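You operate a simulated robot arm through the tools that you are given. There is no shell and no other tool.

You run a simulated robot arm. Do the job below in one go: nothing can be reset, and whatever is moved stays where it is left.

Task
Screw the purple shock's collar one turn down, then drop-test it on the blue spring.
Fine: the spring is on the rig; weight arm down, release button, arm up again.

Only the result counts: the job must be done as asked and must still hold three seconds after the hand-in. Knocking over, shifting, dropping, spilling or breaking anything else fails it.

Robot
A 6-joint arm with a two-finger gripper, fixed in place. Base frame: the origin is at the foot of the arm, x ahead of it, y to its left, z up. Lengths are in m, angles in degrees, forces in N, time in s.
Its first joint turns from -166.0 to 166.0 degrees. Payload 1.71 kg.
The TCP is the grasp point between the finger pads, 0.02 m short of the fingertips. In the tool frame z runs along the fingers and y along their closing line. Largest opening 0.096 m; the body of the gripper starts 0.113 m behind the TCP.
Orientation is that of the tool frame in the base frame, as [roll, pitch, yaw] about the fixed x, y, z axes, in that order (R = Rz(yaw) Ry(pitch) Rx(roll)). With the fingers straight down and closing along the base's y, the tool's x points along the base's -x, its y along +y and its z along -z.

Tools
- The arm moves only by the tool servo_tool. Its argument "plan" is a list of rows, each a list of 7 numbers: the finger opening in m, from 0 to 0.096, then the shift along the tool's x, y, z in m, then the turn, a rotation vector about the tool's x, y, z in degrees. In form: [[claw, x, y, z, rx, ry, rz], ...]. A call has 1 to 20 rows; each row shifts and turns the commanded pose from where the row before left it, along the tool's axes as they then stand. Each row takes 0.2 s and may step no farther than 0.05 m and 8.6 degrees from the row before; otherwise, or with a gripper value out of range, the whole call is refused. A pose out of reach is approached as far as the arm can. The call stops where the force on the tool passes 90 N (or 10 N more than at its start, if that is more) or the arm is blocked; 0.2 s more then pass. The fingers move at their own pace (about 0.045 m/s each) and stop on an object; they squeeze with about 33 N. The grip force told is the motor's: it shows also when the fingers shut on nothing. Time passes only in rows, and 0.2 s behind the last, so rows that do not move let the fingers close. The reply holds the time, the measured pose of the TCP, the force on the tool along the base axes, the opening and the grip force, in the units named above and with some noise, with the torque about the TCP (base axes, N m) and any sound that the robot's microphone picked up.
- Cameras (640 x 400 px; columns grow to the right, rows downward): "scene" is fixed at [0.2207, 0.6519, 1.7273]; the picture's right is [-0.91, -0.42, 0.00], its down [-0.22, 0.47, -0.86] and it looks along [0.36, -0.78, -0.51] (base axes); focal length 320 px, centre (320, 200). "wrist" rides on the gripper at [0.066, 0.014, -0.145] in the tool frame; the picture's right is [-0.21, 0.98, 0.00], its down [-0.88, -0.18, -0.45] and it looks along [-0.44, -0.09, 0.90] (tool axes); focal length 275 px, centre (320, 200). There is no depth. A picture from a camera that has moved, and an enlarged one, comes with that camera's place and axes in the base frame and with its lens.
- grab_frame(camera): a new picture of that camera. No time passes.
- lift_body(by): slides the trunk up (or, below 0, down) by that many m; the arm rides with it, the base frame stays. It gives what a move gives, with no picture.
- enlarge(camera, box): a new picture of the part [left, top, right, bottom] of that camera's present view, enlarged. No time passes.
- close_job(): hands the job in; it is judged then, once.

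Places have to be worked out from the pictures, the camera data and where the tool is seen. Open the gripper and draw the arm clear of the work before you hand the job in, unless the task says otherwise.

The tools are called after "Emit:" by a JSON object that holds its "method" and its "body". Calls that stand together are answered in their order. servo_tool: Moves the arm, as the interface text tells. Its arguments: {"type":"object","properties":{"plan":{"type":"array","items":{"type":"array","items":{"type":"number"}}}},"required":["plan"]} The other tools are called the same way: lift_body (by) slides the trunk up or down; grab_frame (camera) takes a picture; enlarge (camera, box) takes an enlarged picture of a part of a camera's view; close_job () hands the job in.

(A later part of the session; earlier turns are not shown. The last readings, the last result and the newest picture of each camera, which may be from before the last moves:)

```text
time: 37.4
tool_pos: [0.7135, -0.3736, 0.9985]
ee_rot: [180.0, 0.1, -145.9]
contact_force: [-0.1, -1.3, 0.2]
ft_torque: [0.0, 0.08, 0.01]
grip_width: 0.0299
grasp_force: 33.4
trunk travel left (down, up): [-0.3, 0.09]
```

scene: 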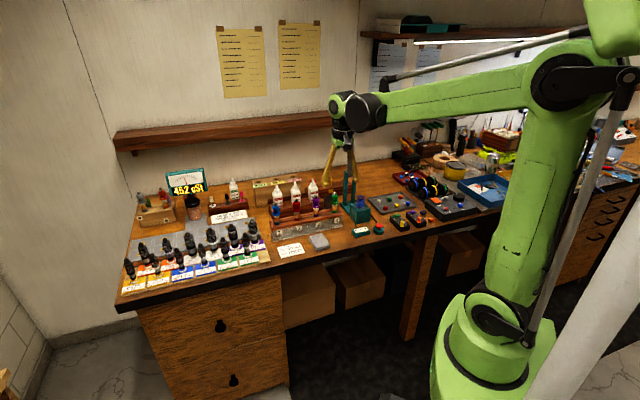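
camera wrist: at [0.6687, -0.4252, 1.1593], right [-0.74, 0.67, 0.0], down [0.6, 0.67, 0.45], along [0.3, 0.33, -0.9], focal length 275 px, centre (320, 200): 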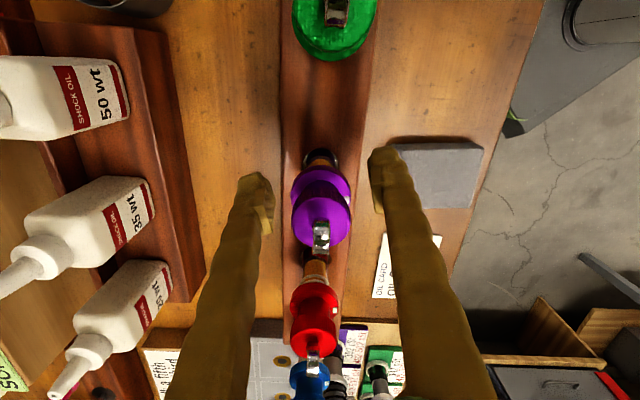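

Moved 2.5 mm down with almost no force. Let me look at what moved.

Emit:
{"method": "enlarge", "body": {"camera": "wrist", "box": [240, 130, 400, 250]}}

Emit:
{"method": "enlarge", "body": {"camera": "scene", "box": [305, 185, 330, 212]}}

Emit:
{"method": "enlarge", "body": {"camera": "scene", "box": [295, 180, 345, 225]}}

```text
3.33 times, centred on (320, 190) of wrist
camera zoom: at [0.6512, -0.4, 1.1429], right [-0.38, 0.92, 0.0], down [0.83, 0.34, 0.45], along [0.41, 0.17, -0.9], focal length 918 px, centre (320, 233)
```

zoom: 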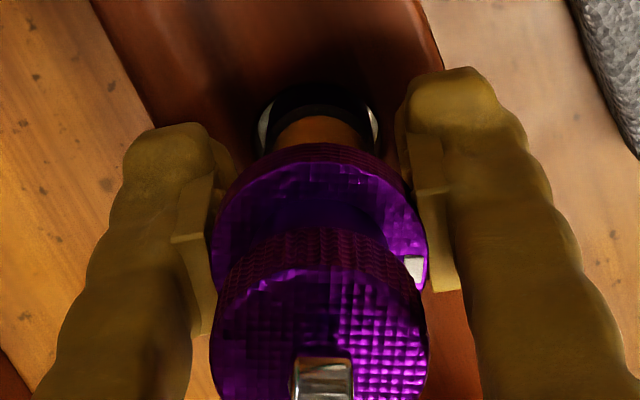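

```text
14.81 times, centred on (318, 198) of scene
camera zoom: at [0.2207, 0.6519, 1.7273], right [-0.91, -0.42, 0.0], down [-0.22, 0.47, -0.86], along [0.36, -0.78, -0.51], focal length 4733 px, centre (357, 222)
```

zoom: 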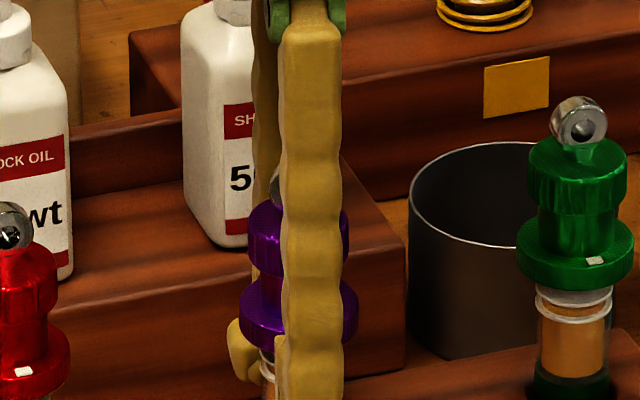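

```text
8.89 times, centred on (320, 202) of scene
camera zoom: at [0.2207, 0.6519, 1.7273], right [-0.91, -0.42, 0.0], down [-0.22, 0.47, -0.86], along [0.36, -0.78, -0.51], focal length 2840 px, centre (320, 178)
```

zoom: 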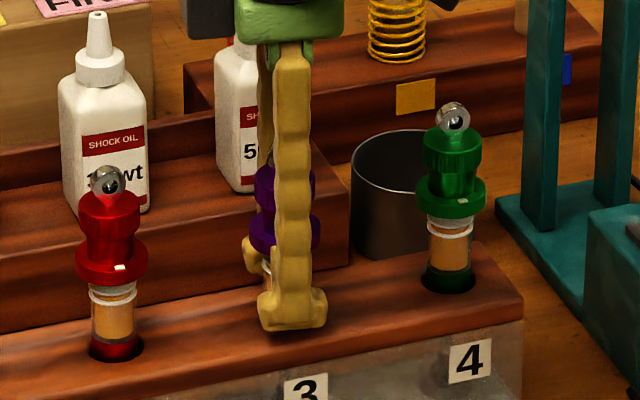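

The whole shock slid about 2.5 mm deeper into its hole. I'll keep pressing in small steps to find where it bottoms out.

Emit:
{"method": "servo_tool", "body": {"plan": [[0, 0, 0, 0.0015, 0, 0, 0], [0, 0, 0, 0, 0, 0, 0]]}}

Emit:
{"method": "servo_tool", "body": {"plan": [[0, 0, 0, 0.0015, 0, 0, 0], [0, 0, 0, 0, 0, 0, 0]]}}

Emit:
{"method": "enlarge", "body": {"camera": "wrist", "box": [240, 130, 400, 250]}}

Emit:
{"method": "enlarge", "body": {"camera": "scene", "box": [295, 180, 345, 225]}}

```text
time: 38.0
tool_pos: [0.7143, -0.374, 0.9965]
ee_rot: [-180.0, 0.0, -145.7]
contact_force: [-0.9, 0.1, 1.0]
ft_torque: [-0.01, 0.02, 0.02]
grip_width: 0.03
grasp_force: 32.7
trunk travel left (down, up): [-0.3, 0.09]
```

```text
time: 38.6
tool_pos: [0.7139, -0.3741, 0.9949]
ee_rot: [180.0, 0.0, -145.8]
contact_force: [0.6, 1.0, 0.2]
ft_torque: [0.02, -0.03, 0.01]
grip_width: 0.0299
grasp_force: 33.5
trunk travel left (down, up): [-0.3, 0.09]
```

```text
3.33 times, centred on (320, 190) of wrist
camera zoom: at [0.6512, -0.4, 1.1397], right [-0.38, 0.92, 0.0], down [0.83, 0.34, 0.45], along [0.41, 0.17, -0.9], focal length 918 px, centre (320, 233)
```

zoom: 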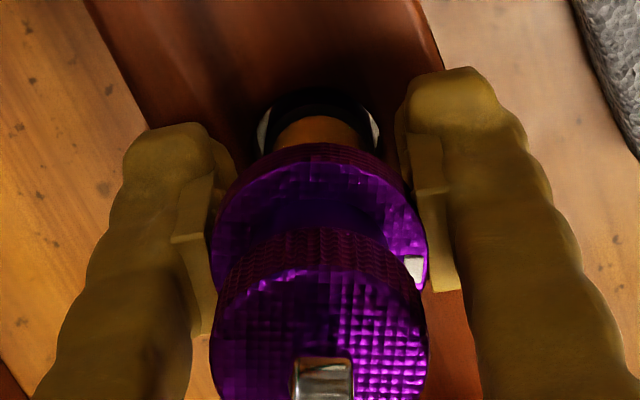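

```text
8.89 times, centred on (320, 202) of scene
camera zoom: at [0.2207, 0.6519, 1.7273], right [-0.91, -0.42, 0.0], down [-0.22, 0.47, -0.86], along [0.36, -0.78, -0.51], focal length 2840 px, centre (320, 178)
```

zoom: 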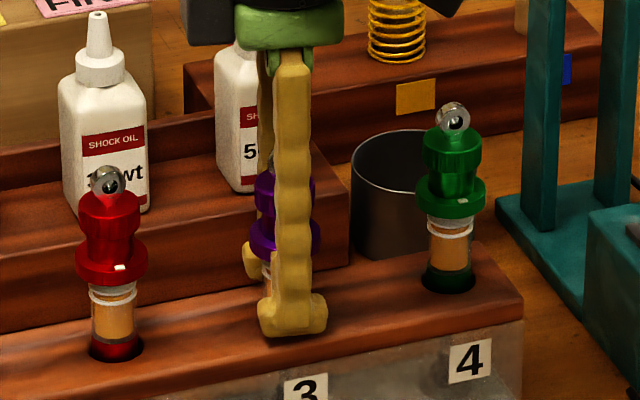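

Still no resistance and the base cap moves with it. I'll push a few more millimetres in small steps, watching for the bottom of the hole.

Emit:
{"method": "servo_tool", "body": {"plan": [[0, 0, 0, 0.002, 0, 0, 0], [0, 0, 0, 0, 0, 0, 0]]}}

Emit:
{"method": "servo_tool", "body": {"plan": [[0, 0, 0, 0.002, 0, 0, 0], [0, 0, 0, 0, 0, 0, 0]]}}

Emit:
{"method": "enlarge", "body": {"camera": "wrist", "box": [240, 130, 400, 250]}}

Emit:
{"method": "enlarge", "body": {"camera": "scene", "box": [305, 185, 330, 212]}}

```text
time: 39.2
tool_pos: [0.7152, -0.3741, 0.9914]
ee_rot: [-180.0, 0.1, -145.7]
contact_force: [-0.1, -0.2, 0.5]
ft_torque: [0.0, -0.04, 0.01]
grip_width: 0.0298
grasp_force: 33.1
trunk travel left (down, up): [-0.3, 0.09]
```

```text
time: 39.8
tool_pos: [0.7136, -0.3731, 0.991]
ee_rot: [179.9, 0.1, -145.7]
contact_force: [-0.1, 0.8, 1.3]
ft_torque: [0.07, 0.02, 0.04]
grip_width: 0.0302
grasp_force: 33.0
trunk travel left (down, up): [-0.3, 0.09]
```

```text
3.33 times, centred on (320, 190) of wrist
camera zoom: at [0.6511, -0.3999, 1.1361], right [-0.38, 0.92, 0.0], down [0.83, 0.34, 0.45], along [0.41, 0.17, -0.9], focal length 918 px, centre (320, 233)
```

zoom: 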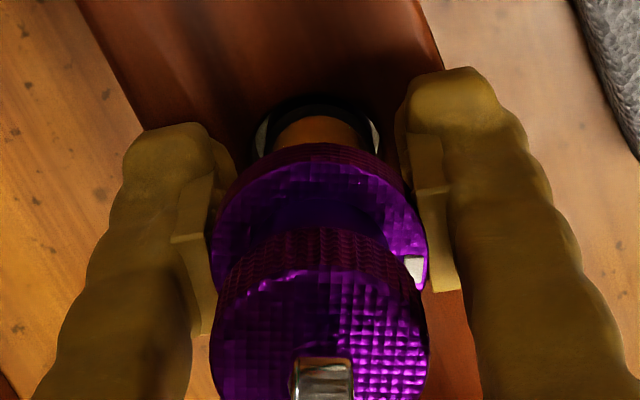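

```text
14.81 times, centred on (318, 198) of scene
camera zoom: at [0.2207, 0.6519, 1.7273], right [-0.91, -0.42, 0.0], down [-0.22, 0.47, -0.86], along [0.36, -0.78, -0.51], focal length 4733 px, centre (357, 222)
```

zoom: 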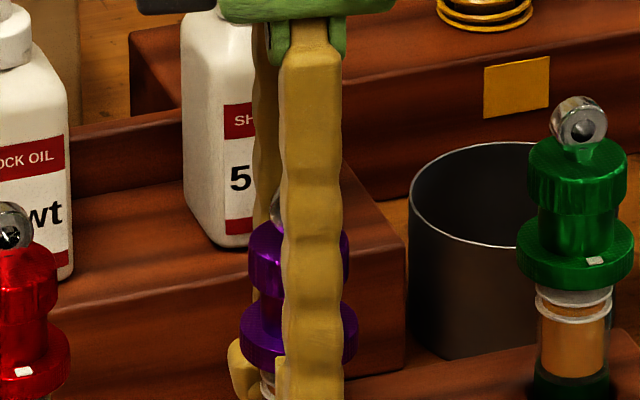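

Now ~9.5 mm deeper with no resistance. I'll continue a bit, keeping fingertips above the rack top (0.955).

Emit:
{"method": "servo_tool", "body": {"plan": [[0, 0, 0, 0.002, 0, 0, 0], [0, 0, 0, 0, 0, 0, 0]]}}

Emit:
{"method": "servo_tool", "body": {"plan": [[0, 0, 0, 0.002, 0, 0, 0], [0, 0, 0, 0, 0, 0, 0]]}}

Emit:
{"method": "servo_tool", "body": {"plan": [[0, 0, 0, 0.002, 0, 0, 0], [0, 0, 0, 0, 0, 0, 0]]}}

```text
time: 40.4
tool_pos: [0.714, -0.3746, 0.9894]
ee_rot: [-179.9, 0.0, -145.8]
contact_force: [2.1, -0.8, 12.5]
ft_torque: [-0.02, -0.02, 0.01]
grip_width: 0.0301
grasp_force: 32.7
trunk travel left (down, up): [-0.3, 0.09]
```

```text
time: 41.0
tool_pos: [0.7138, -0.374, 0.9896]
ee_rot: [-179.9, 0.2, -145.8]
contact_force: [19.2, -13.0, 55.7]
ft_torque: [-0.07, -0.26, 0.01]
grip_width: 0.03
grasp_force: 33.2
trunk travel left (down, up): [-0.3, 0.09]
```

```text
time: 41.4
tool_pos: [0.7028, -0.3737, 0.9963]
ee_rot: [-179.4, 0.9, -145.7]
contact_force: [23.8, 1.9, -1.1]
ft_torque: [0.36, -0.12, 0.1]
grip_width: 0.0301
grasp_force: 33.5
trunk travel left (down, up): [-0.3, 0.09]
stopped in row 2: the force on the tool passed its limit at 94 N (the readings are from after the stop); the commanded pose is now the measured one
```

It bottomed out at TCP≈0.9895 and the last step pushed too hard; the reading shows the tool slipped sideways. I'll look before doing anything else.

Emit:
{"method": "grab_frame", "body": {"camera": "wrist"}}

Emit:
{"method": "enlarge", "body": {"camera": "scene", "box": [295, 175, 345, 215]}}

Emit:
{"method": "enlarge", "body": {"camera": "wrist", "box": [240, 130, 400, 250]}}

```text
taken
camera wrist: at [0.637, -0.399, 1.1399], right [-0.38, 0.92, -0.01], down [0.82, 0.34, 0.46], along [0.43, 0.17, -0.89], focal length 275 px, centre (320, 200)
```

wrist: 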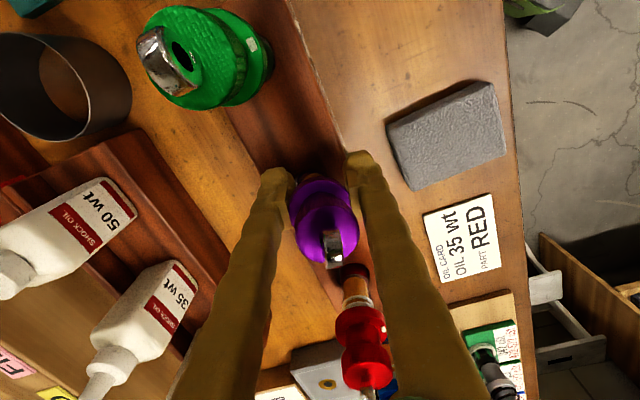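

```text
10.00 times, centred on (320, 195) of scene
camera zoom: at [0.2207, 0.6519, 1.7273], right [-0.91, -0.42, 0.0], down [-0.22, 0.47, -0.86], along [0.36, -0.78, -0.51], focal length 3195 px, centre (320, 250)
```

zoom: 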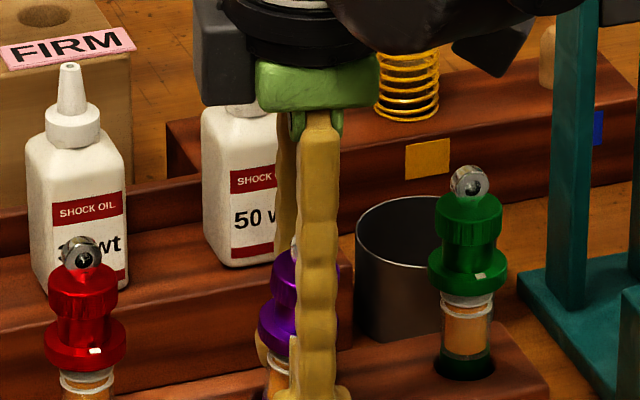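

```text
3.33 times, centred on (320, 190) of wrist
camera zoom: at [0.637, -0.399, 1.1399], right [-0.38, 0.92, -0.01], down [0.82, 0.34, 0.46], along [0.43, 0.17, -0.89], focal length 918 px, centre (320, 233)
```

zoom: 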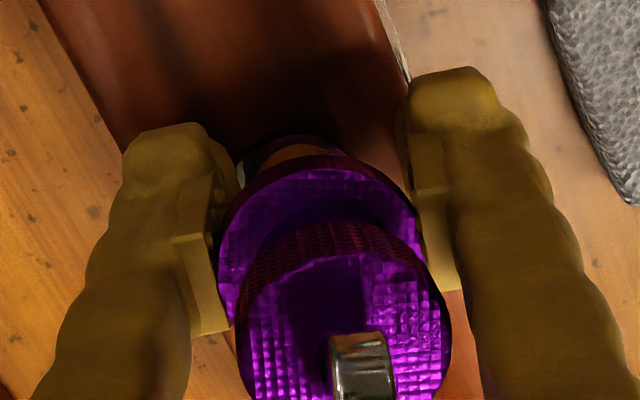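

The shock is still in its hole and between the fingers, but leaning; the tool got displaced ~11 mm in x and tilted ~1°. I'll move back over the hole axis and re-level, watching the force.

Emit:
{"method": "servo_tool", "body": {"plan": [[0, -0.003, -0.0022, 0, -0.2, 0.3, 0], [0, -0.003, -0.0022, 0, -0.2, 0.3, 0], [0, -0.003, -0.0021, 0, -0.2, 0.29, 0], [0, 0, 0, 0, 0, 0, 0]]}}

Emit:
{"method": "enlarge", "body": {"camera": "wrist", "box": [240, 130, 400, 250]}}

Emit:
{"method": "enlarge", "body": {"camera": "scene", "box": [295, 175, 345, 215]}}

```text
time: 42.4
tool_pos: [0.7108, -0.3756, 0.9978]
ee_rot: [-180.0, -0.1, -145.7]
contact_force: [-11.7, -3.4, 2.1]
ft_torque: [-0.53, 0.75, -0.07]
grip_width: 0.0293
grasp_force: 33.1
trunk travel left (down, up): [-0.3, 0.09]
```

```text
3.33 times, centred on (320, 190) of wrist
camera zoom: at [0.648, -0.4009, 1.1428], right [-0.38, 0.93, 0.0], down [0.83, 0.34, 0.44], along [0.41, 0.17, -0.9], focal length 918 px, centre (320, 233)
```

zoom: 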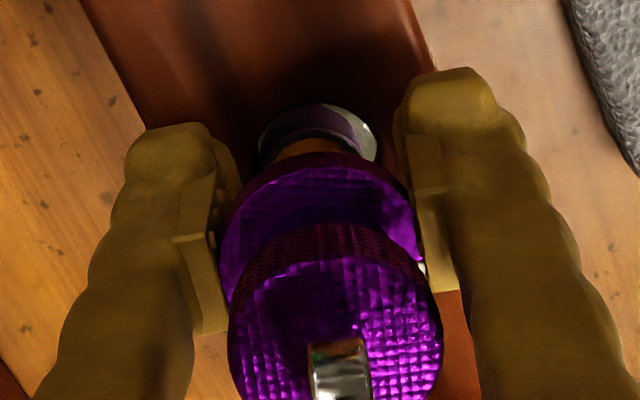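

```text
10.00 times, centred on (320, 195) of scene
camera zoom: at [0.2207, 0.6519, 1.7273], right [-0.91, -0.42, 0.0], down [-0.22, 0.47, -0.86], along [0.36, -0.78, -0.51], focal length 3195 px, centre (320, 250)
```

zoom: 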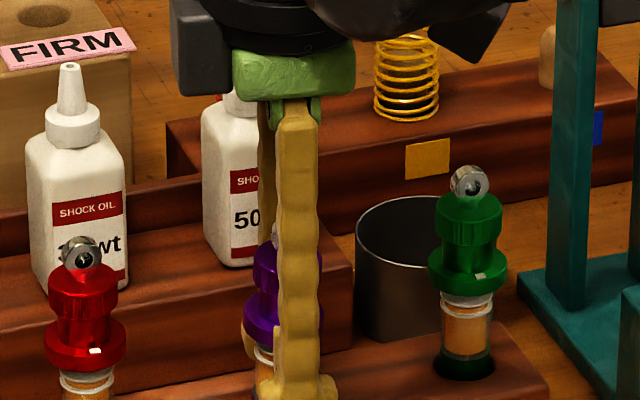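

The shock is now slightly skewed in the grip and pressing sideways in the hole (12 N). I'll open the fingers to let it settle in the hole, then look.

Emit:
{"method": "servo_tool", "body": {"plan": [[0.04, 0, 0, 0, 0, 0, 0], [0.06, 0, 0, 0, 0, 0, 0], [0.06, 0, 0, 0, 0, 0, 0], [0.06, 0, 0, 0, 0, 0, 0]]}}

Emit:
{"method": "grab_frame", "body": {"camera": "wrist"}}

Emit:
{"method": "enlarge", "body": {"camera": "wrist", "box": [240, 130, 400, 250]}}

Emit:
{"method": "enlarge", "body": {"camera": "scene", "box": [295, 175, 345, 215]}}

```text
time: 43.4
tool_pos: [0.7113, -0.3753, 0.9974]
ee_rot: [-179.9, 0.0, -145.8]
contact_force: [0.1, -0.6, 0.2]
ft_torque: [0.01, -0.01, 0.01]
grip_width: 0.0599
grasp_force: 0.0
trunk travel left (down, up): [-0.3, 0.09]
```

```text
taken
camera wrist: at [0.649, -0.4004, 1.1424], right [-0.38, 0.93, 0.0], down [0.83, 0.34, 0.44], along [0.41, 0.17, -0.9], focal length 275 px, centre (320, 200)
```

wrist: 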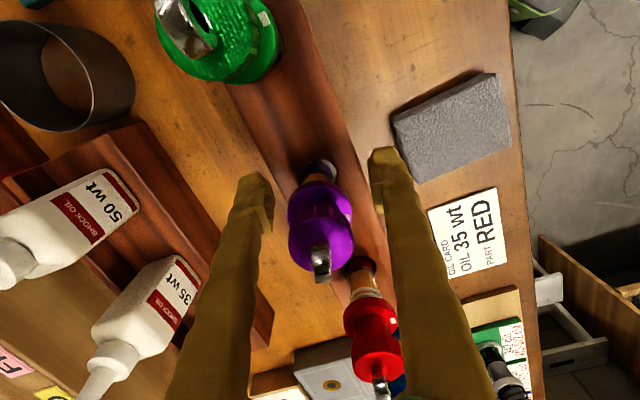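

```text
3.33 times, centred on (320, 190) of wrist
camera zoom: at [0.649, -0.4004, 1.1424], right [-0.38, 0.93, 0.0], down [0.83, 0.34, 0.44], along [0.41, 0.17, -0.9], focal length 918 px, centre (320, 233)
```

zoom: 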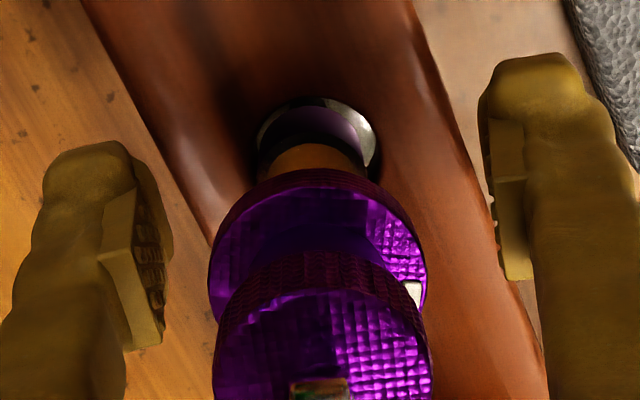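

```text
10.00 times, centred on (320, 195) of scene
camera zoom: at [0.2207, 0.6519, 1.7273], right [-0.91, -0.42, 0.0], down [-0.22, 0.47, -0.86], along [0.36, -0.78, -0.51], focal length 3195 px, centre (320, 250)
```

zoom: 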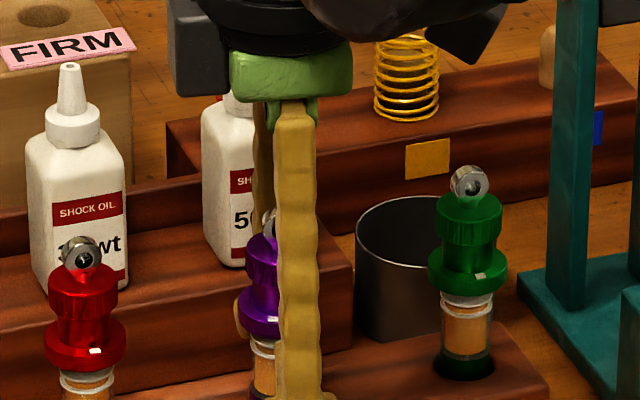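

Released; the shock came back up to about its original height but may lean a bit. I'll raise the tool straight up and inspect.

Emit:
{"method": "servo_tool", "body": {"plan": [[0.06, 0, 0, -0.03, 0, 0, 0], [0.06, 0, 0, -0.04, 0, 0, 0], [0.06, 0, 0, -0.04, 0, 0, 0], [0.06, 0, 0, 0, 0, 0, 0], [0.06, 0, 0, 0, 0, 0, 0]]}}

Emit:
{"method": "enlarge", "body": {"camera": "wrist", "box": [240, 80, 400, 200]}}

Emit:
{"method": "enlarge", "body": {"camera": "scene", "box": [295, 180, 345, 225]}}

Emit:
{"method": "enlarge", "body": {"camera": "scene", "box": [305, 185, 330, 212]}}

```text
time: 44.6
tool_pos: [0.7116, -0.3745, 1.1088]
ee_rot: [-180.0, -0.1, -145.7]
contact_force: [0.1, -1.1, 1.0]
ft_torque: [-0.01, 0.02, -0.01]
grip_width: 0.0599
grasp_force: 0.0
trunk travel left (down, up): [-0.3, 0.09]
```

```text
3.33 times, centred on (320, 140) of wrist
camera zoom: at [0.6488, -0.4, 1.253], right [-0.38, 0.93, 0.0], down [0.83, 0.34, 0.44], along [0.41, 0.17, -0.9], focal length 918 px, centre (320, 400)
```

zoom: 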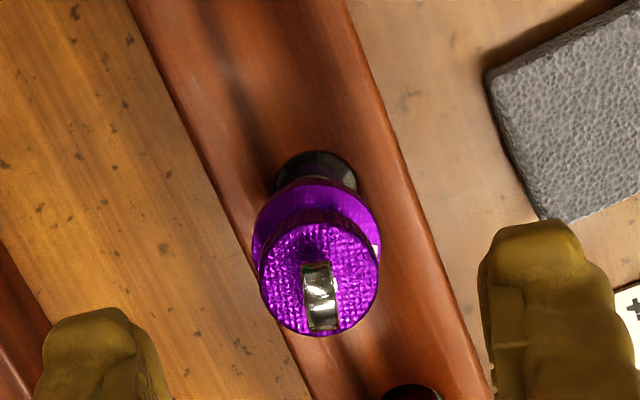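

```text
8.89 times, centred on (320, 202) of scene
camera zoom: at [0.2207, 0.6519, 1.7273], right [-0.91, -0.42, 0.0], down [-0.22, 0.47, -0.86], along [0.36, -0.78, -0.51], focal length 2840 px, centre (320, 178)
```

zoom: 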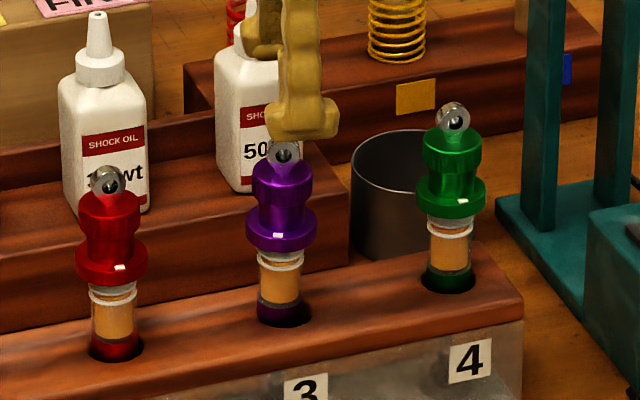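

```text
14.81 times, centred on (318, 198) of scene
camera zoom: at [0.2207, 0.6519, 1.7273], right [-0.91, -0.42, 0.0], down [-0.22, 0.47, -0.86], along [0.36, -0.78, -0.51], focal length 4733 px, centre (357, 222)
```

zoom: 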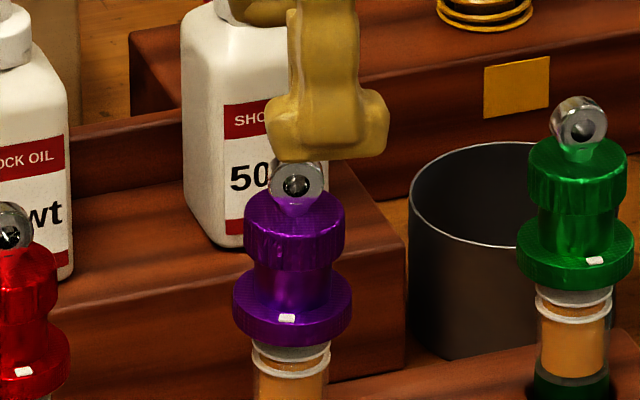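

The shock stands near its original height, leaning a few degrees, and mark and eyelet are still together (turned ~26°). Let me zoom on its base and compare with the neighbours.

Emit:
{"method": "enlarge", "body": {"camera": "scene", "box": [305, 200, 345, 225]}}

Emit:
{"method": "enlarge", "body": {"camera": "wrist", "box": [290, 100, 350, 185]}}

Emit:
{"method": "grab_frame", "body": {"camera": "wrist"}}

```text
16.00 times, centred on (325, 212) of scene
camera zoom: at [0.2207, 0.6519, 1.7273], right [-0.91, -0.42, 0.0], down [-0.22, 0.47, -0.86], along [0.36, -0.78, -0.51], focal length 5112 px, centre (240, 0)
```

zoom: 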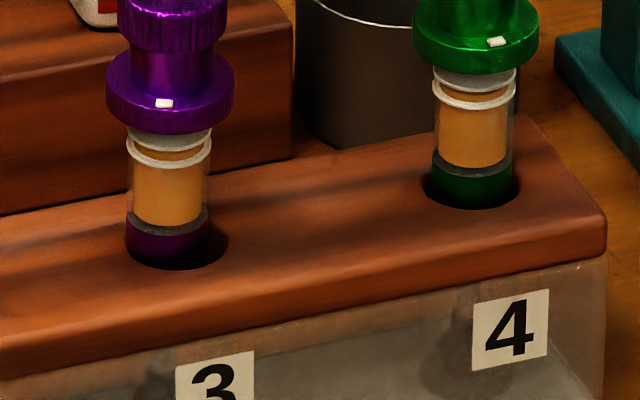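

```text
4.71 times, centred on (320, 142) of wrist
camera zoom: at [0.6488, -0.4, 1.253], right [-0.38, 0.93, 0.0], down [0.83, 0.34, 0.44], along [0.41, 0.17, -0.9], focal length 1295 px, centre (320, 471)
```

zoom: 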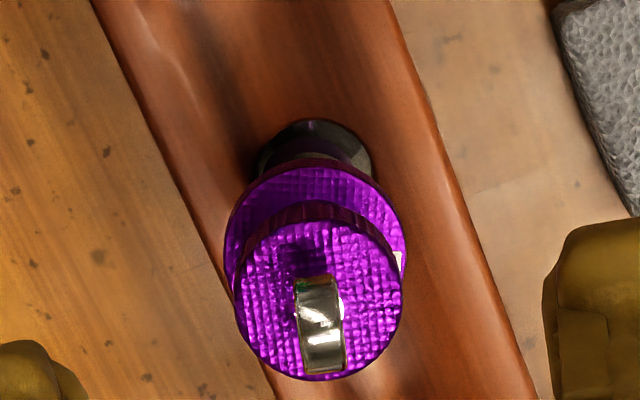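

```text
taken
camera wrist: at [0.6488, -0.4, 1.253], right [-0.38, 0.93, 0.0], down [0.83, 0.34, 0.44], along [0.41, 0.17, -0.9], focal length 275 px, centre (320, 200)
```

wrist: 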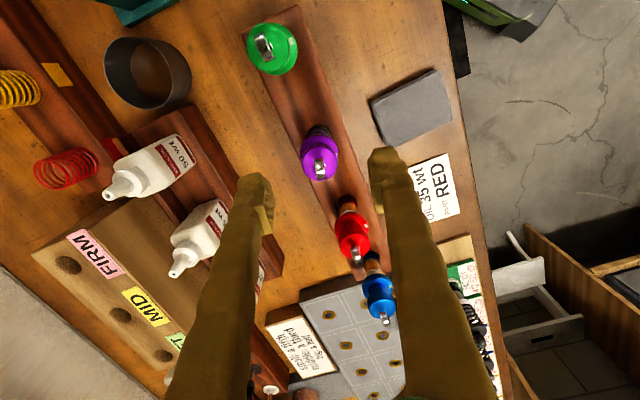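

The hole (≈26 mm) is a loose fit for the 22 mm base cap, so the shock just stands in it. Plan: grip only the collar, then push the shock sideways against the hole's rim so friction holds the body while I turn. First re-centre and turn the tool back to yaw≈240.

Emit:
{"method": "servo_tool", "body": {"plan": [[0.06, -0.0025, -0.001, 0, 0, 0, 0], [0.06, 0, 0, 0, 0, 0, -8.57], [0.06, 0, 0, 0, 0, 0, -8.57], [0.06, 0, 0, 0, 0, 0, -8.57], [0.06, 0, 0, 0, 0, 0, 0], [0.06, 0, 0, 0, 0, 0, 0]]}}

Emit:
{"method": "enlarge", "body": {"camera": "wrist", "box": [240, 80, 400, 200]}}

```text
time: 46.0
tool_pos: [0.7146, -0.3737, 1.1069]
ee_rot: [180.0, -0.1, -120.1]
contact_force: [-0.1, 0.7, -0.1]
ft_torque: [-0.03, 0.04, 0.01]
grip_width: 0.0598
grasp_force: 0.1
trunk travel left (down, up): [-0.3, 0.09]
```

```text
3.33 times, centred on (320, 140) of wrist
camera zoom: at [0.669, -0.4239, 1.2525], right [-0.74, 0.67, 0.0], down [0.6, 0.67, 0.44], along [0.3, 0.33, -0.9], focal length 918 px, centre (320, 400)
```

zoom: 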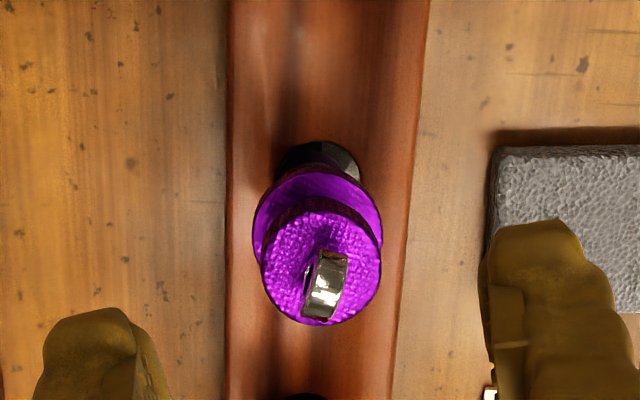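

Centred. Descending to TCP z≈1.003 and closing on the collar.

Emit:
{"method": "servo_tool", "body": {"plan": [[0.06, 0, 0, 0.026, 0, 0, 0], [0.06, 0, 0, 0.026, 0, 0, 0], [0.06, 0, 0, 0.026, 0, 0, 0], [0.06, 0, 0, 0.026, 0, 0, 0], [0.06, 0, 0, 0, 0, 0, 0], [0, 0, 0, 0, 0, 0, 0], [0, 0, 0, 0, 0, 0, 0], [0, 0, 0, 0, 0, 0, 0], [0, 0, 0, 0, 0, 0, 0]]}}

Emit:
{"method": "enlarge", "body": {"camera": "wrist", "box": [240, 130, 400, 250]}}

Emit:
{"method": "enlarge", "body": {"camera": "scene", "box": [300, 185, 340, 218]}}

```text
time: 48.0
tool_pos: [0.7156, -0.3748, 1.0028]
ee_rot: [180.0, -0.1, -120.1]
contact_force: [-0.2, 0.2, -0.1]
ft_torque: [-0.02, -0.02, -0.01]
grip_width: 0.029
grasp_force: 32.8
trunk travel left (down, up): [-0.3, 0.09]
```

```text
3.33 times, centred on (320, 190) of wrist
camera zoom: at [0.6696, -0.424, 1.1488], right [-0.74, 0.67, 0.0], down [0.6, 0.67, 0.44], along [0.3, 0.33, -0.9], focal length 918 px, centre (320, 233)
```

zoom: 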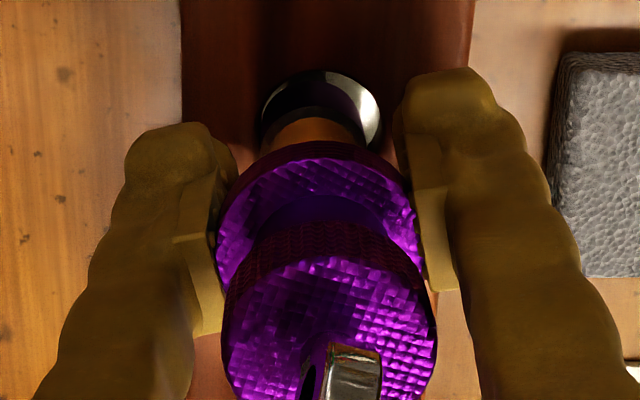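

```text
12.12 times, centred on (320, 202) of scene
camera zoom: at [0.2207, 0.6519, 1.7273], right [-0.91, -0.42, 0.0], down [-0.22, 0.47, -0.86], along [0.36, -0.78, -0.51], focal length 3873 px, centre (320, 182)
```

zoom: 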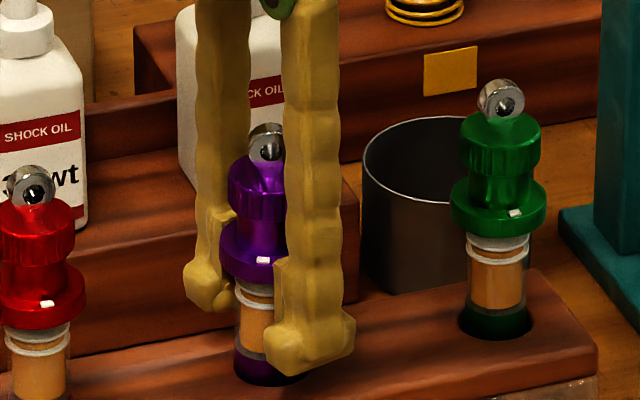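

Gripped (29 mm). Now I'll push sideways along the rack (+e1, where the base already touches the hole rim) in 1.5 mm steps and read the force.

Emit:
{"method": "servo_tool", "body": {"plan": [[0, -0.00145, -0.0004, 0, 0, 0, 0], [0, 0, 0, 0, 0, 0, 0]]}}

```text
time: 48.6
tool_pos: [0.7149, -0.375, 1.0045]
ee_rot: [180.0, -0.2, -120.1]
contact_force: [-5.4, -7.6, 0.5]
ft_torque: [-0.32, 0.17, -0.04]
grip_width: 0.029
grasp_force: 32.7
trunk travel left (down, up): [-0.3, 0.09]
```

About 9 N sideways at the rim. One more step, then a small test turn.

Emit:
{"method": "servo_tool", "body": {"plan": [[0, -0.00145, -0.0004, 0, 0, 0, 0], [0, 0, 0, 0, 0, 0, 0]]}}

```text
time: 49.2
tool_pos: [0.7163, -0.3736, 1.0038]
ee_rot: [-180.0, -0.1, -120.0]
contact_force: [-10.3, -11.6, 2.1]
ft_torque: [-0.51, 0.34, 0.01]
grip_width: 0.0296
grasp_force: 33.1
trunk travel left (down, up): [-0.3, 0.09]
```

Emit:
{"method": "servo_tool", "body": {"plan": [[0, 0, 0, 0, 0, 0, 6], [0, 0, 0, 0, 0, 0, 6], [0, 0, 0, 0, 0, 0, 6], [0, 0, 0, 0, 0, 0, 0]]}}

Emit:
{"method": "enlarge", "body": {"camera": "wrist", "box": [240, 130, 400, 250]}}

Emit:
{"method": "enlarge", "body": {"camera": "scene", "box": [300, 185, 340, 218]}}

```text
time: 50.2
tool_pos: [0.7163, -0.3735, 1.0032]
ee_rot: [-179.9, -0.1, -138.0]
contact_force: [-6.9, -6.2, 2.8]
ft_torque: [-0.21, 0.27, 0.02]
grip_width: 0.0297
grasp_force: 33.4
trunk travel left (down, up): [-0.3, 0.09]
```

```text
3.33 times, centred on (320, 190) of wrist
camera zoom: at [0.6574, -0.4061, 1.1485], right [-0.5, 0.87, 0.0], down [0.78, 0.45, 0.44], along [0.38, 0.22, -0.9], focal length 918 px, centre (320, 233)
```

zoom: 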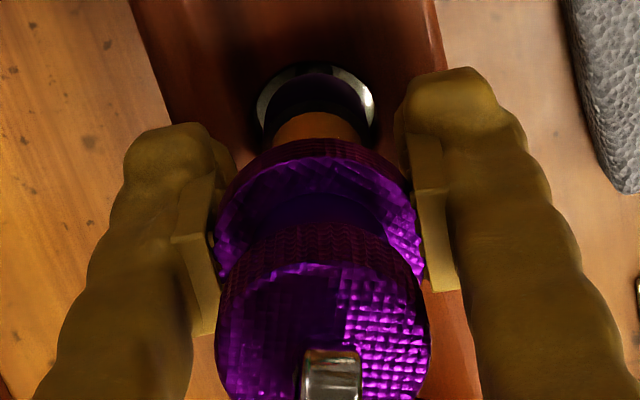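

```text
12.12 times, centred on (320, 202) of scene
camera zoom: at [0.2207, 0.6519, 1.7273], right [-0.91, -0.42, 0.0], down [-0.22, 0.47, -0.86], along [0.36, -0.78, -0.51], focal length 3873 px, centre (320, 182)
```

zoom: 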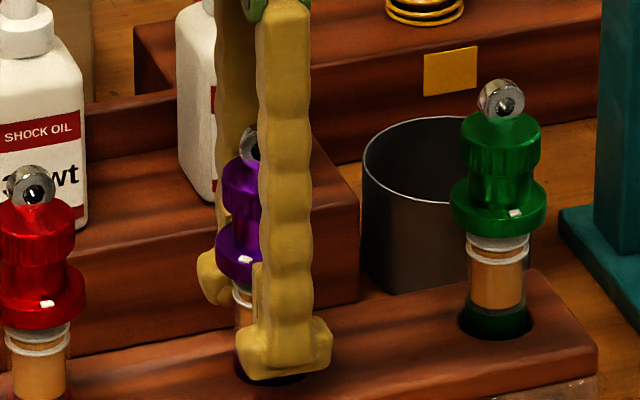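

It works: the eyelet stayed put in the world while the collar's mark moved with the gripper (clockwise). I'll add a little sideways load and continue turning.

Emit:
{"method": "servo_tool", "body": {"plan": [[0, -0.0015, 0.0001, 0, 0, 0, 0], [0, 0, 0, 0, 0, 0, 8], [0, 0, 0, 0, 0, 0, 8], [0, 0, 0, 0, 0, 0, 8], [0, 0, 0, 0, 0, 0, 8], [0, 0, 0, 0, 0, 0, 0]]}}

Emit:
{"method": "enlarge", "body": {"camera": "wrist", "box": [240, 130, 400, 250]}}

Emit:
{"method": "enlarge", "body": {"camera": "scene", "box": [300, 185, 340, 218]}}

```text
time: 51.6
tool_pos: [0.7168, -0.3715, 1.0029]
ee_rot: [-180.0, -0.1, -170.2]
contact_force: [-10.4, -10.4, 1.0]
ft_torque: [-0.39, 0.38, 0.0]
grip_width: 0.0295
grasp_force: 33.1
trunk travel left (down, up): [-0.3, 0.09]
```

```text
3.33 times, centred on (320, 190) of wrist
camera zoom: at [0.6492, -0.3694, 1.1484], right [0.04, 1.0, 0.0], down [0.9, -0.03, 0.44], along [0.44, -0.02, -0.9], focal length 918 px, centre (320, 233)
```

zoom: 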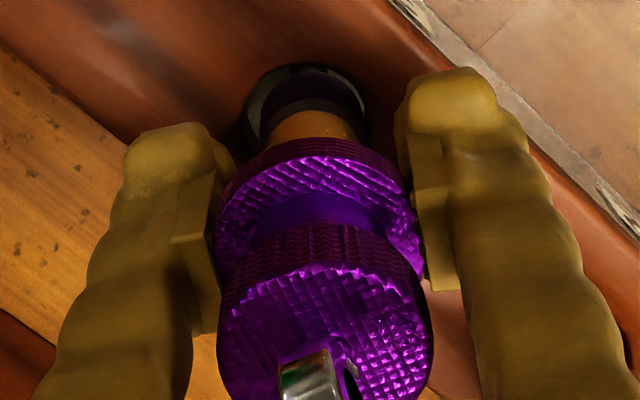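

```text
12.12 times, centred on (320, 202) of scene
camera zoom: at [0.2207, 0.6519, 1.7273], right [-0.91, -0.42, 0.0], down [-0.22, 0.47, -0.86], along [0.36, -0.78, -0.51], focal length 3873 px, centre (320, 182)
```

zoom: 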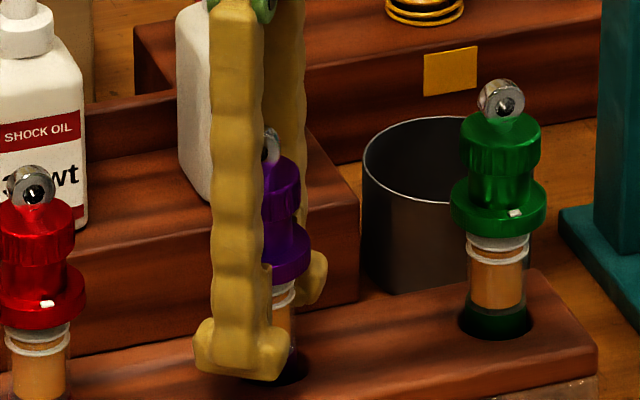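

The body stays while the collar turns (eyelet now slanted in the tool view by ~24°, as expected). Continuing.

Emit:
{"method": "servo_tool", "body": {"plan": [[0, 0, 0, 0, 0, 0, 8], [0, 0, 0, 0, 0, 0, 8], [0, 0, 0, 0, 0, 0, 8], [0, 0, 0, 0, 0, 0, 8], [0, 0, 0, 0, 0, 0, 8], [0, 0, 0, 0, 0, 0, 0]]}}

Emit:
{"method": "enlarge", "body": {"camera": "wrist", "box": [240, 130, 400, 250]}}

Emit:
{"method": "enlarge", "body": {"camera": "scene", "box": [300, 185, 340, 218]}}

```text
time: 53.0
tool_pos: [0.7165, -0.3697, 1.0035]
ee_rot: [-179.8, 0.0, 149.9]
contact_force: [-7.2, -6.5, 0.3]
ft_torque: [-0.16, 0.23, 0.03]
grip_width: 0.0298
grasp_force: 32.7
trunk travel left (down, up): [-0.3, 0.09]
```

```text
3.33 times, centred on (320, 190) of wrist
camera zoom: at [0.6668, -0.3264, 1.1483], right [0.67, 0.74, 0.0], down [0.67, -0.6, 0.44], along [0.33, -0.3, -0.9], focal length 918 px, centre (320, 233)
```

zoom: 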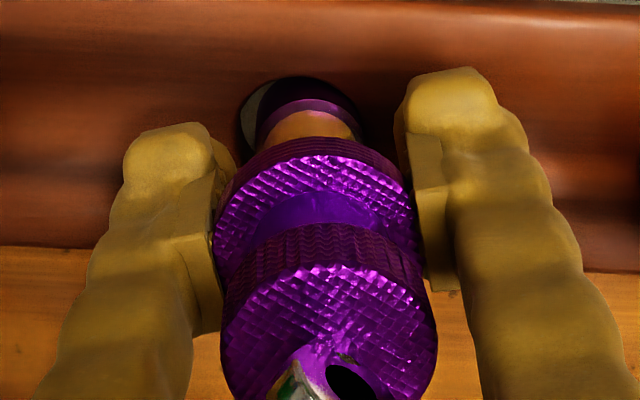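

```text
12.12 times, centred on (320, 202) of scene
camera zoom: at [0.2207, 0.6519, 1.7273], right [-0.91, -0.42, 0.0], down [-0.22, 0.47, -0.86], along [0.36, -0.78, -0.51], focal length 3873 px, centre (320, 182)
```

zoom: 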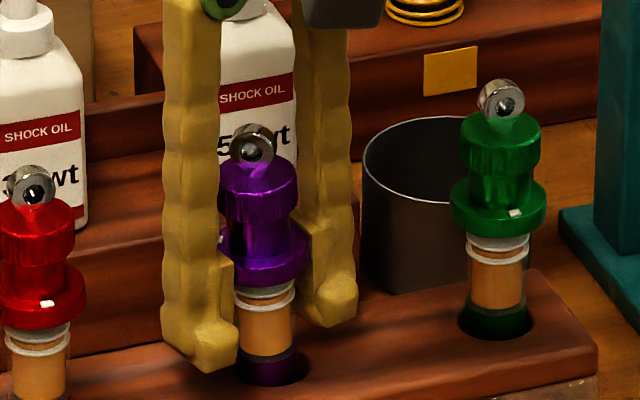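

A quarter turn done: the mark is now on the left side as seen by the scene camera, with the eyelet unmoved. Continuing to yaw ≈60 (another 90°) with a touch more side load.

Emit:
{"method": "servo_tool", "body": {"plan": [[0, -0.0003, 0.001, 0, 0, 0, 0], [0, 0, 0, 0, 0, 0, 8], [0, 0, 0, 0, 0, 0, 8], [0, 0, 0, 0, 0, 0, 8], [0, 0, 0, 0, 0, 0, 8], [0, 0, 0, 0, 0, 0, 8], [0, 0, 0, 0, 0, 0, 0]]}}

Emit:
{"method": "enlarge", "body": {"camera": "wrist", "box": [240, 130, 400, 250]}}

Emit:
{"method": "enlarge", "body": {"camera": "scene", "box": [300, 185, 340, 218]}}

```text
time: 54.6
tool_pos: [0.719, -0.3708, 1.0019]
ee_rot: [-180.0, 0.0, 109.8]
contact_force: [-2.1, -18.4, 0.6]
ft_torque: [-0.67, -0.05, 0.11]
grip_width: 0.0293
grasp_force: 33.0
trunk travel left (down, up): [-0.3, 0.09]
```

```text
3.33 times, centred on (320, 190) of wrist
camera zoom: at [0.7085, -0.3052, 1.148], right [0.99, 0.14, 0.0], down [0.12, -0.89, 0.45], along [0.06, -0.44, -0.9], focal length 918 px, centre (320, 233)
```

zoom: 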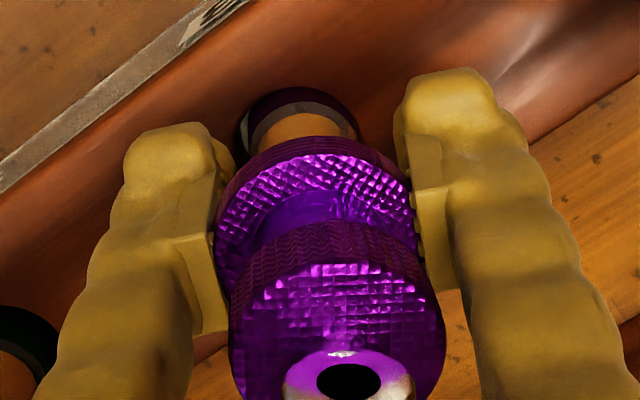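

```text
12.12 times, centred on (320, 202) of scene
camera zoom: at [0.2207, 0.6519, 1.7273], right [-0.91, -0.42, 0.0], down [-0.22, 0.47, -0.86], along [0.36, -0.78, -0.51], focal length 3873 px, centre (320, 182)
```

zoom: 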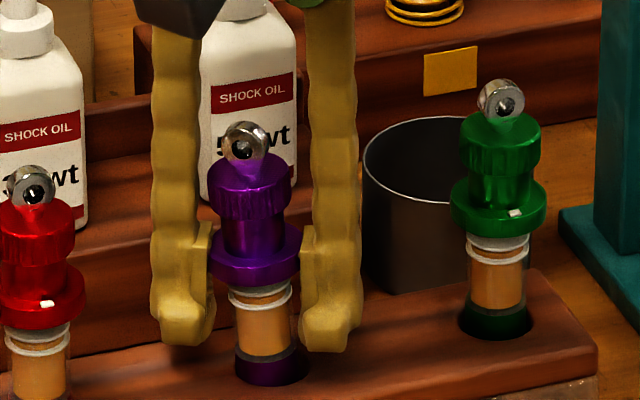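

130° done, body still held. Continuing another 48°.

Emit:
{"method": "servo_tool", "body": {"plan": [[0, 0, 0, 0, 0, 0, 8], [0, 0, 0, 0, 0, 0, 8], [0, 0, 0, 0, 0, 0, 8], [0, 0, 0, 0, 0, 0, 8], [0, 0, 0, 0, 0, 0, 8], [0, 0, 0, 0, 0, 0, 8], [0, 0, 0, 0, 0, 0, 0]]}}

Emit:
{"method": "enlarge", "body": {"camera": "wrist", "box": [240, 130, 400, 250]}}

Emit:
{"method": "enlarge", "body": {"camera": "scene", "box": [300, 185, 340, 218]}}

```text
time: 56.2
tool_pos: [0.718, -0.3703, 1.0035]
ee_rot: [-179.9, 0.0, 61.7]
contact_force: [-7.8, -13.3, -1.0]
ft_torque: [-0.47, 0.2, 0.06]
grip_width: 0.0292
grasp_force: 32.7
trunk travel left (down, up): [-0.3, 0.09]
```

```text
3.33 times, centred on (320, 190) of wrist
camera zoom: at [0.7603, -0.3198, 1.1479], right [0.77, -0.64, 0.0], down [-0.58, -0.69, 0.45], along [-0.29, -0.34, -0.9], focal length 918 px, centre (320, 233)
```

zoom: 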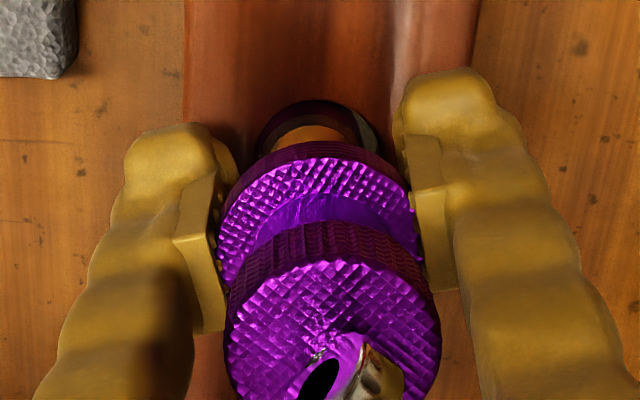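

```text
12.12 times, centred on (320, 202) of scene
camera zoom: at [0.2207, 0.6519, 1.7273], right [-0.91, -0.42, 0.0], down [-0.22, 0.47, -0.86], along [0.36, -0.78, -0.51], focal length 3873 px, centre (320, 182)
```

zoom: 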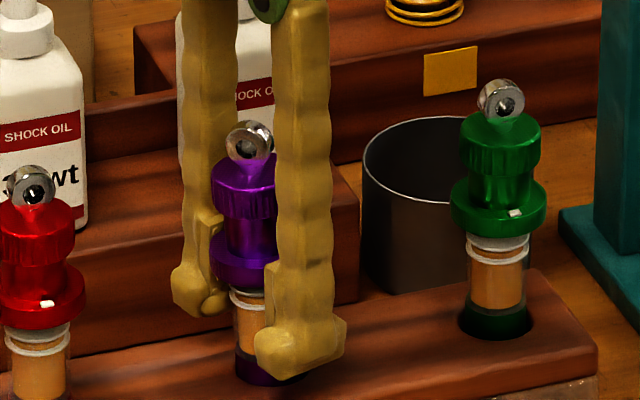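

178° done. The wrist still has room, so I continue ~64° more in this grip.

Emit:
{"method": "servo_tool", "body": {"plan": [[0, 0, 0, 0, 0, 0, 8], [0, 0, 0, 0, 0, 0, 8], [0, 0, 0, 0, 0, 0, 8], [0, 0, 0, 0, 0, 0, 8], [0, 0, 0, 0, 0, 0, 0]]}}

Emit:
{"method": "enlarge", "body": {"camera": "wrist", "box": [240, 130, 400, 250]}}

Emit:
{"method": "enlarge", "body": {"camera": "scene", "box": [300, 185, 340, 218]}}

```text
time: 57.4
tool_pos: [0.7171, -0.3703, 1.0034]
ee_rot: [180.0, 0.0, 29.8]
contact_force: [-7.7, -10.7, -2.7]
ft_torque: [-0.38, 0.25, 0.01]
grip_width: 0.0297
grasp_force: 32.8
trunk travel left (down, up): [-0.3, 0.09]
```

```text
3.33 times, centred on (320, 190) of wrist
camera zoom: at [0.7812, -0.3503, 1.1481], right [0.31, -0.95, 0.0], down [-0.85, -0.28, 0.45], along [-0.42, -0.14, -0.9], focal length 918 px, centre (320, 233)
```

zoom: 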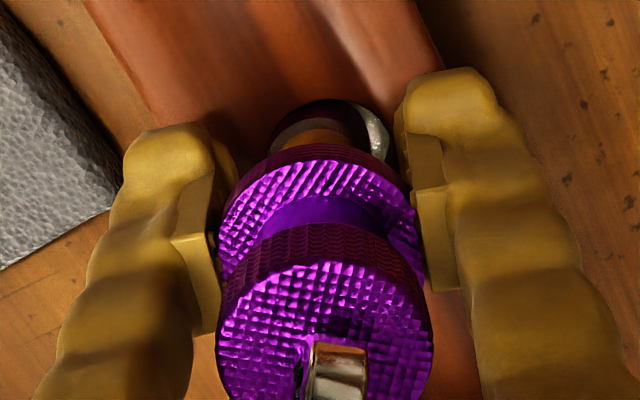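

```text
12.12 times, centred on (320, 202) of scene
camera zoom: at [0.2207, 0.6519, 1.7273], right [-0.91, -0.42, 0.0], down [-0.22, 0.47, -0.86], along [0.36, -0.78, -0.51], focal length 3873 px, centre (320, 182)
```

zoom: 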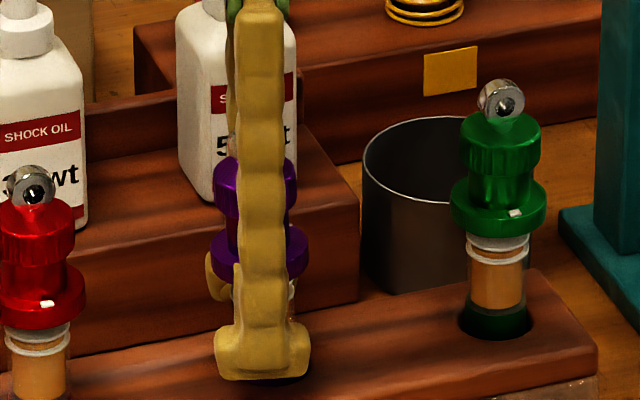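

210° turned; eyelet orientation in the tool view agrees with a fixed body. Another 32° here, then regrip.

Emit:
{"method": "servo_tool", "body": {"plan": [[0, 0, 0, 0, 0, 0, 8], [0, 0, 0, 0, 0, 0, 8], [0, 0, 0, 0, 0, 0, 8], [0, 0, 0, 0, 0, 0, 8], [0, 0, 0, 0, 0, 0, 0]]}}

Emit:
{"method": "enlarge", "body": {"camera": "wrist", "box": [240, 130, 400, 250]}}

Emit:
{"method": "enlarge", "body": {"camera": "scene", "box": [300, 185, 340, 218]}}

```text
time: 58.6
tool_pos: [0.7179, -0.37, 1.0039]
ee_rot: [180.0, 0.1, -2.2]
contact_force: [-3.1, -8.4, 1.4]
ft_torque: [-0.31, 0.0, -0.02]
grip_width: 0.0298
grasp_force: 33.3
trunk travel left (down, up): [-0.3, 0.09]
```

```text
3.33 times, centred on (320, 190) of wrist
camera zoom: at [0.7826, -0.3869, 1.1484], right [-0.24, -0.97, 0.0], down [-0.87, 0.22, 0.45], along [-0.43, 0.11, -0.9], focal length 918 px, centre (320, 233)
```

zoom: 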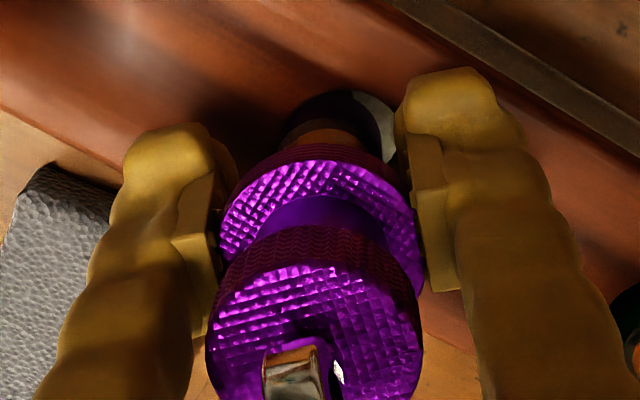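

```text
12.12 times, centred on (320, 202) of scene
camera zoom: at [0.2207, 0.6519, 1.7273], right [-0.91, -0.42, 0.0], down [-0.22, 0.47, -0.86], along [0.36, -0.78, -0.51], focal length 3873 px, centre (320, 182)
```

zoom: 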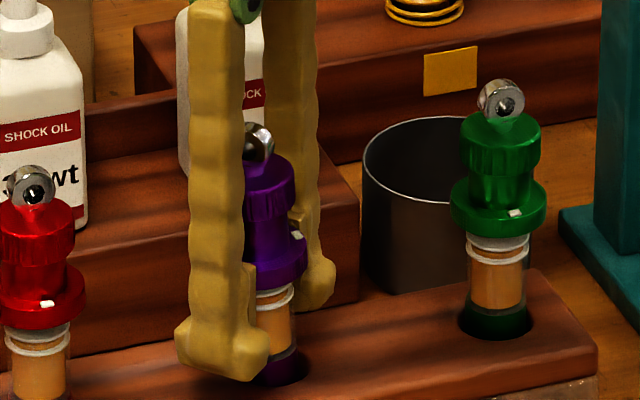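

242° done; the mark is where expected (right side from the scene camera). I'll relieve the side load, open, and look.

Emit:
{"method": "servo_tool", "body": {"plan": [[0, -0.001, 0.0011, 0, 0, 0, 0], [0, -0.001, 0.0011, 0, 0, 0, 0], [0.04, 0, 0, 0, 0, 0, 0], [0.06, 0, 0, 0, 0, 0, 0], [0.06, 0, 0, 0, 0, 0, 0], [0.06, 0, 0, 0, 0, 0, 0]]}}

Emit:
{"method": "enlarge", "body": {"camera": "wrist", "box": [240, 130, 400, 250]}}

Emit:
{"method": "enlarge", "body": {"camera": "scene", "box": [300, 185, 340, 218]}}

```text
time: 60.0
tool_pos: [0.7159, -0.3718, 1.0028]
ee_rot: [180.0, 0.0, -2.0]
contact_force: [-0.7, 1.0, -1.1]
ft_torque: [0.0, 0.0, 0.0]
grip_width: 0.0599
grasp_force: 0.1
trunk travel left (down, up): [-0.3, 0.09]
```

```text
3.33 times, centred on (320, 190) of wrist
camera zoom: at [0.7807, -0.3885, 1.1485], right [-0.24, -0.97, 0.0], down [-0.87, 0.22, 0.45], along [-0.43, 0.11, -0.9], focal length 918 px, centre (320, 233)
```

zoom: 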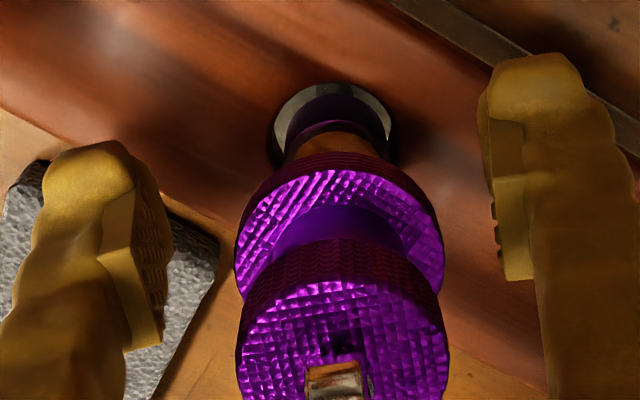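

```text
12.12 times, centred on (320, 202) of scene
camera zoom: at [0.2207, 0.6519, 1.7273], right [-0.91, -0.42, 0.0], down [-0.22, 0.47, -0.86], along [0.36, -0.78, -0.51], focal length 3873 px, centre (320, 182)
```

zoom: 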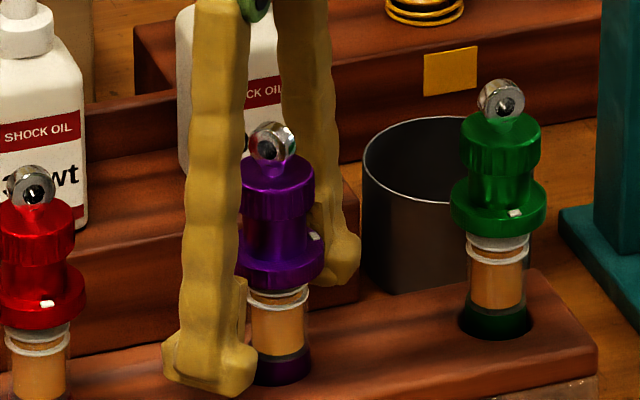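

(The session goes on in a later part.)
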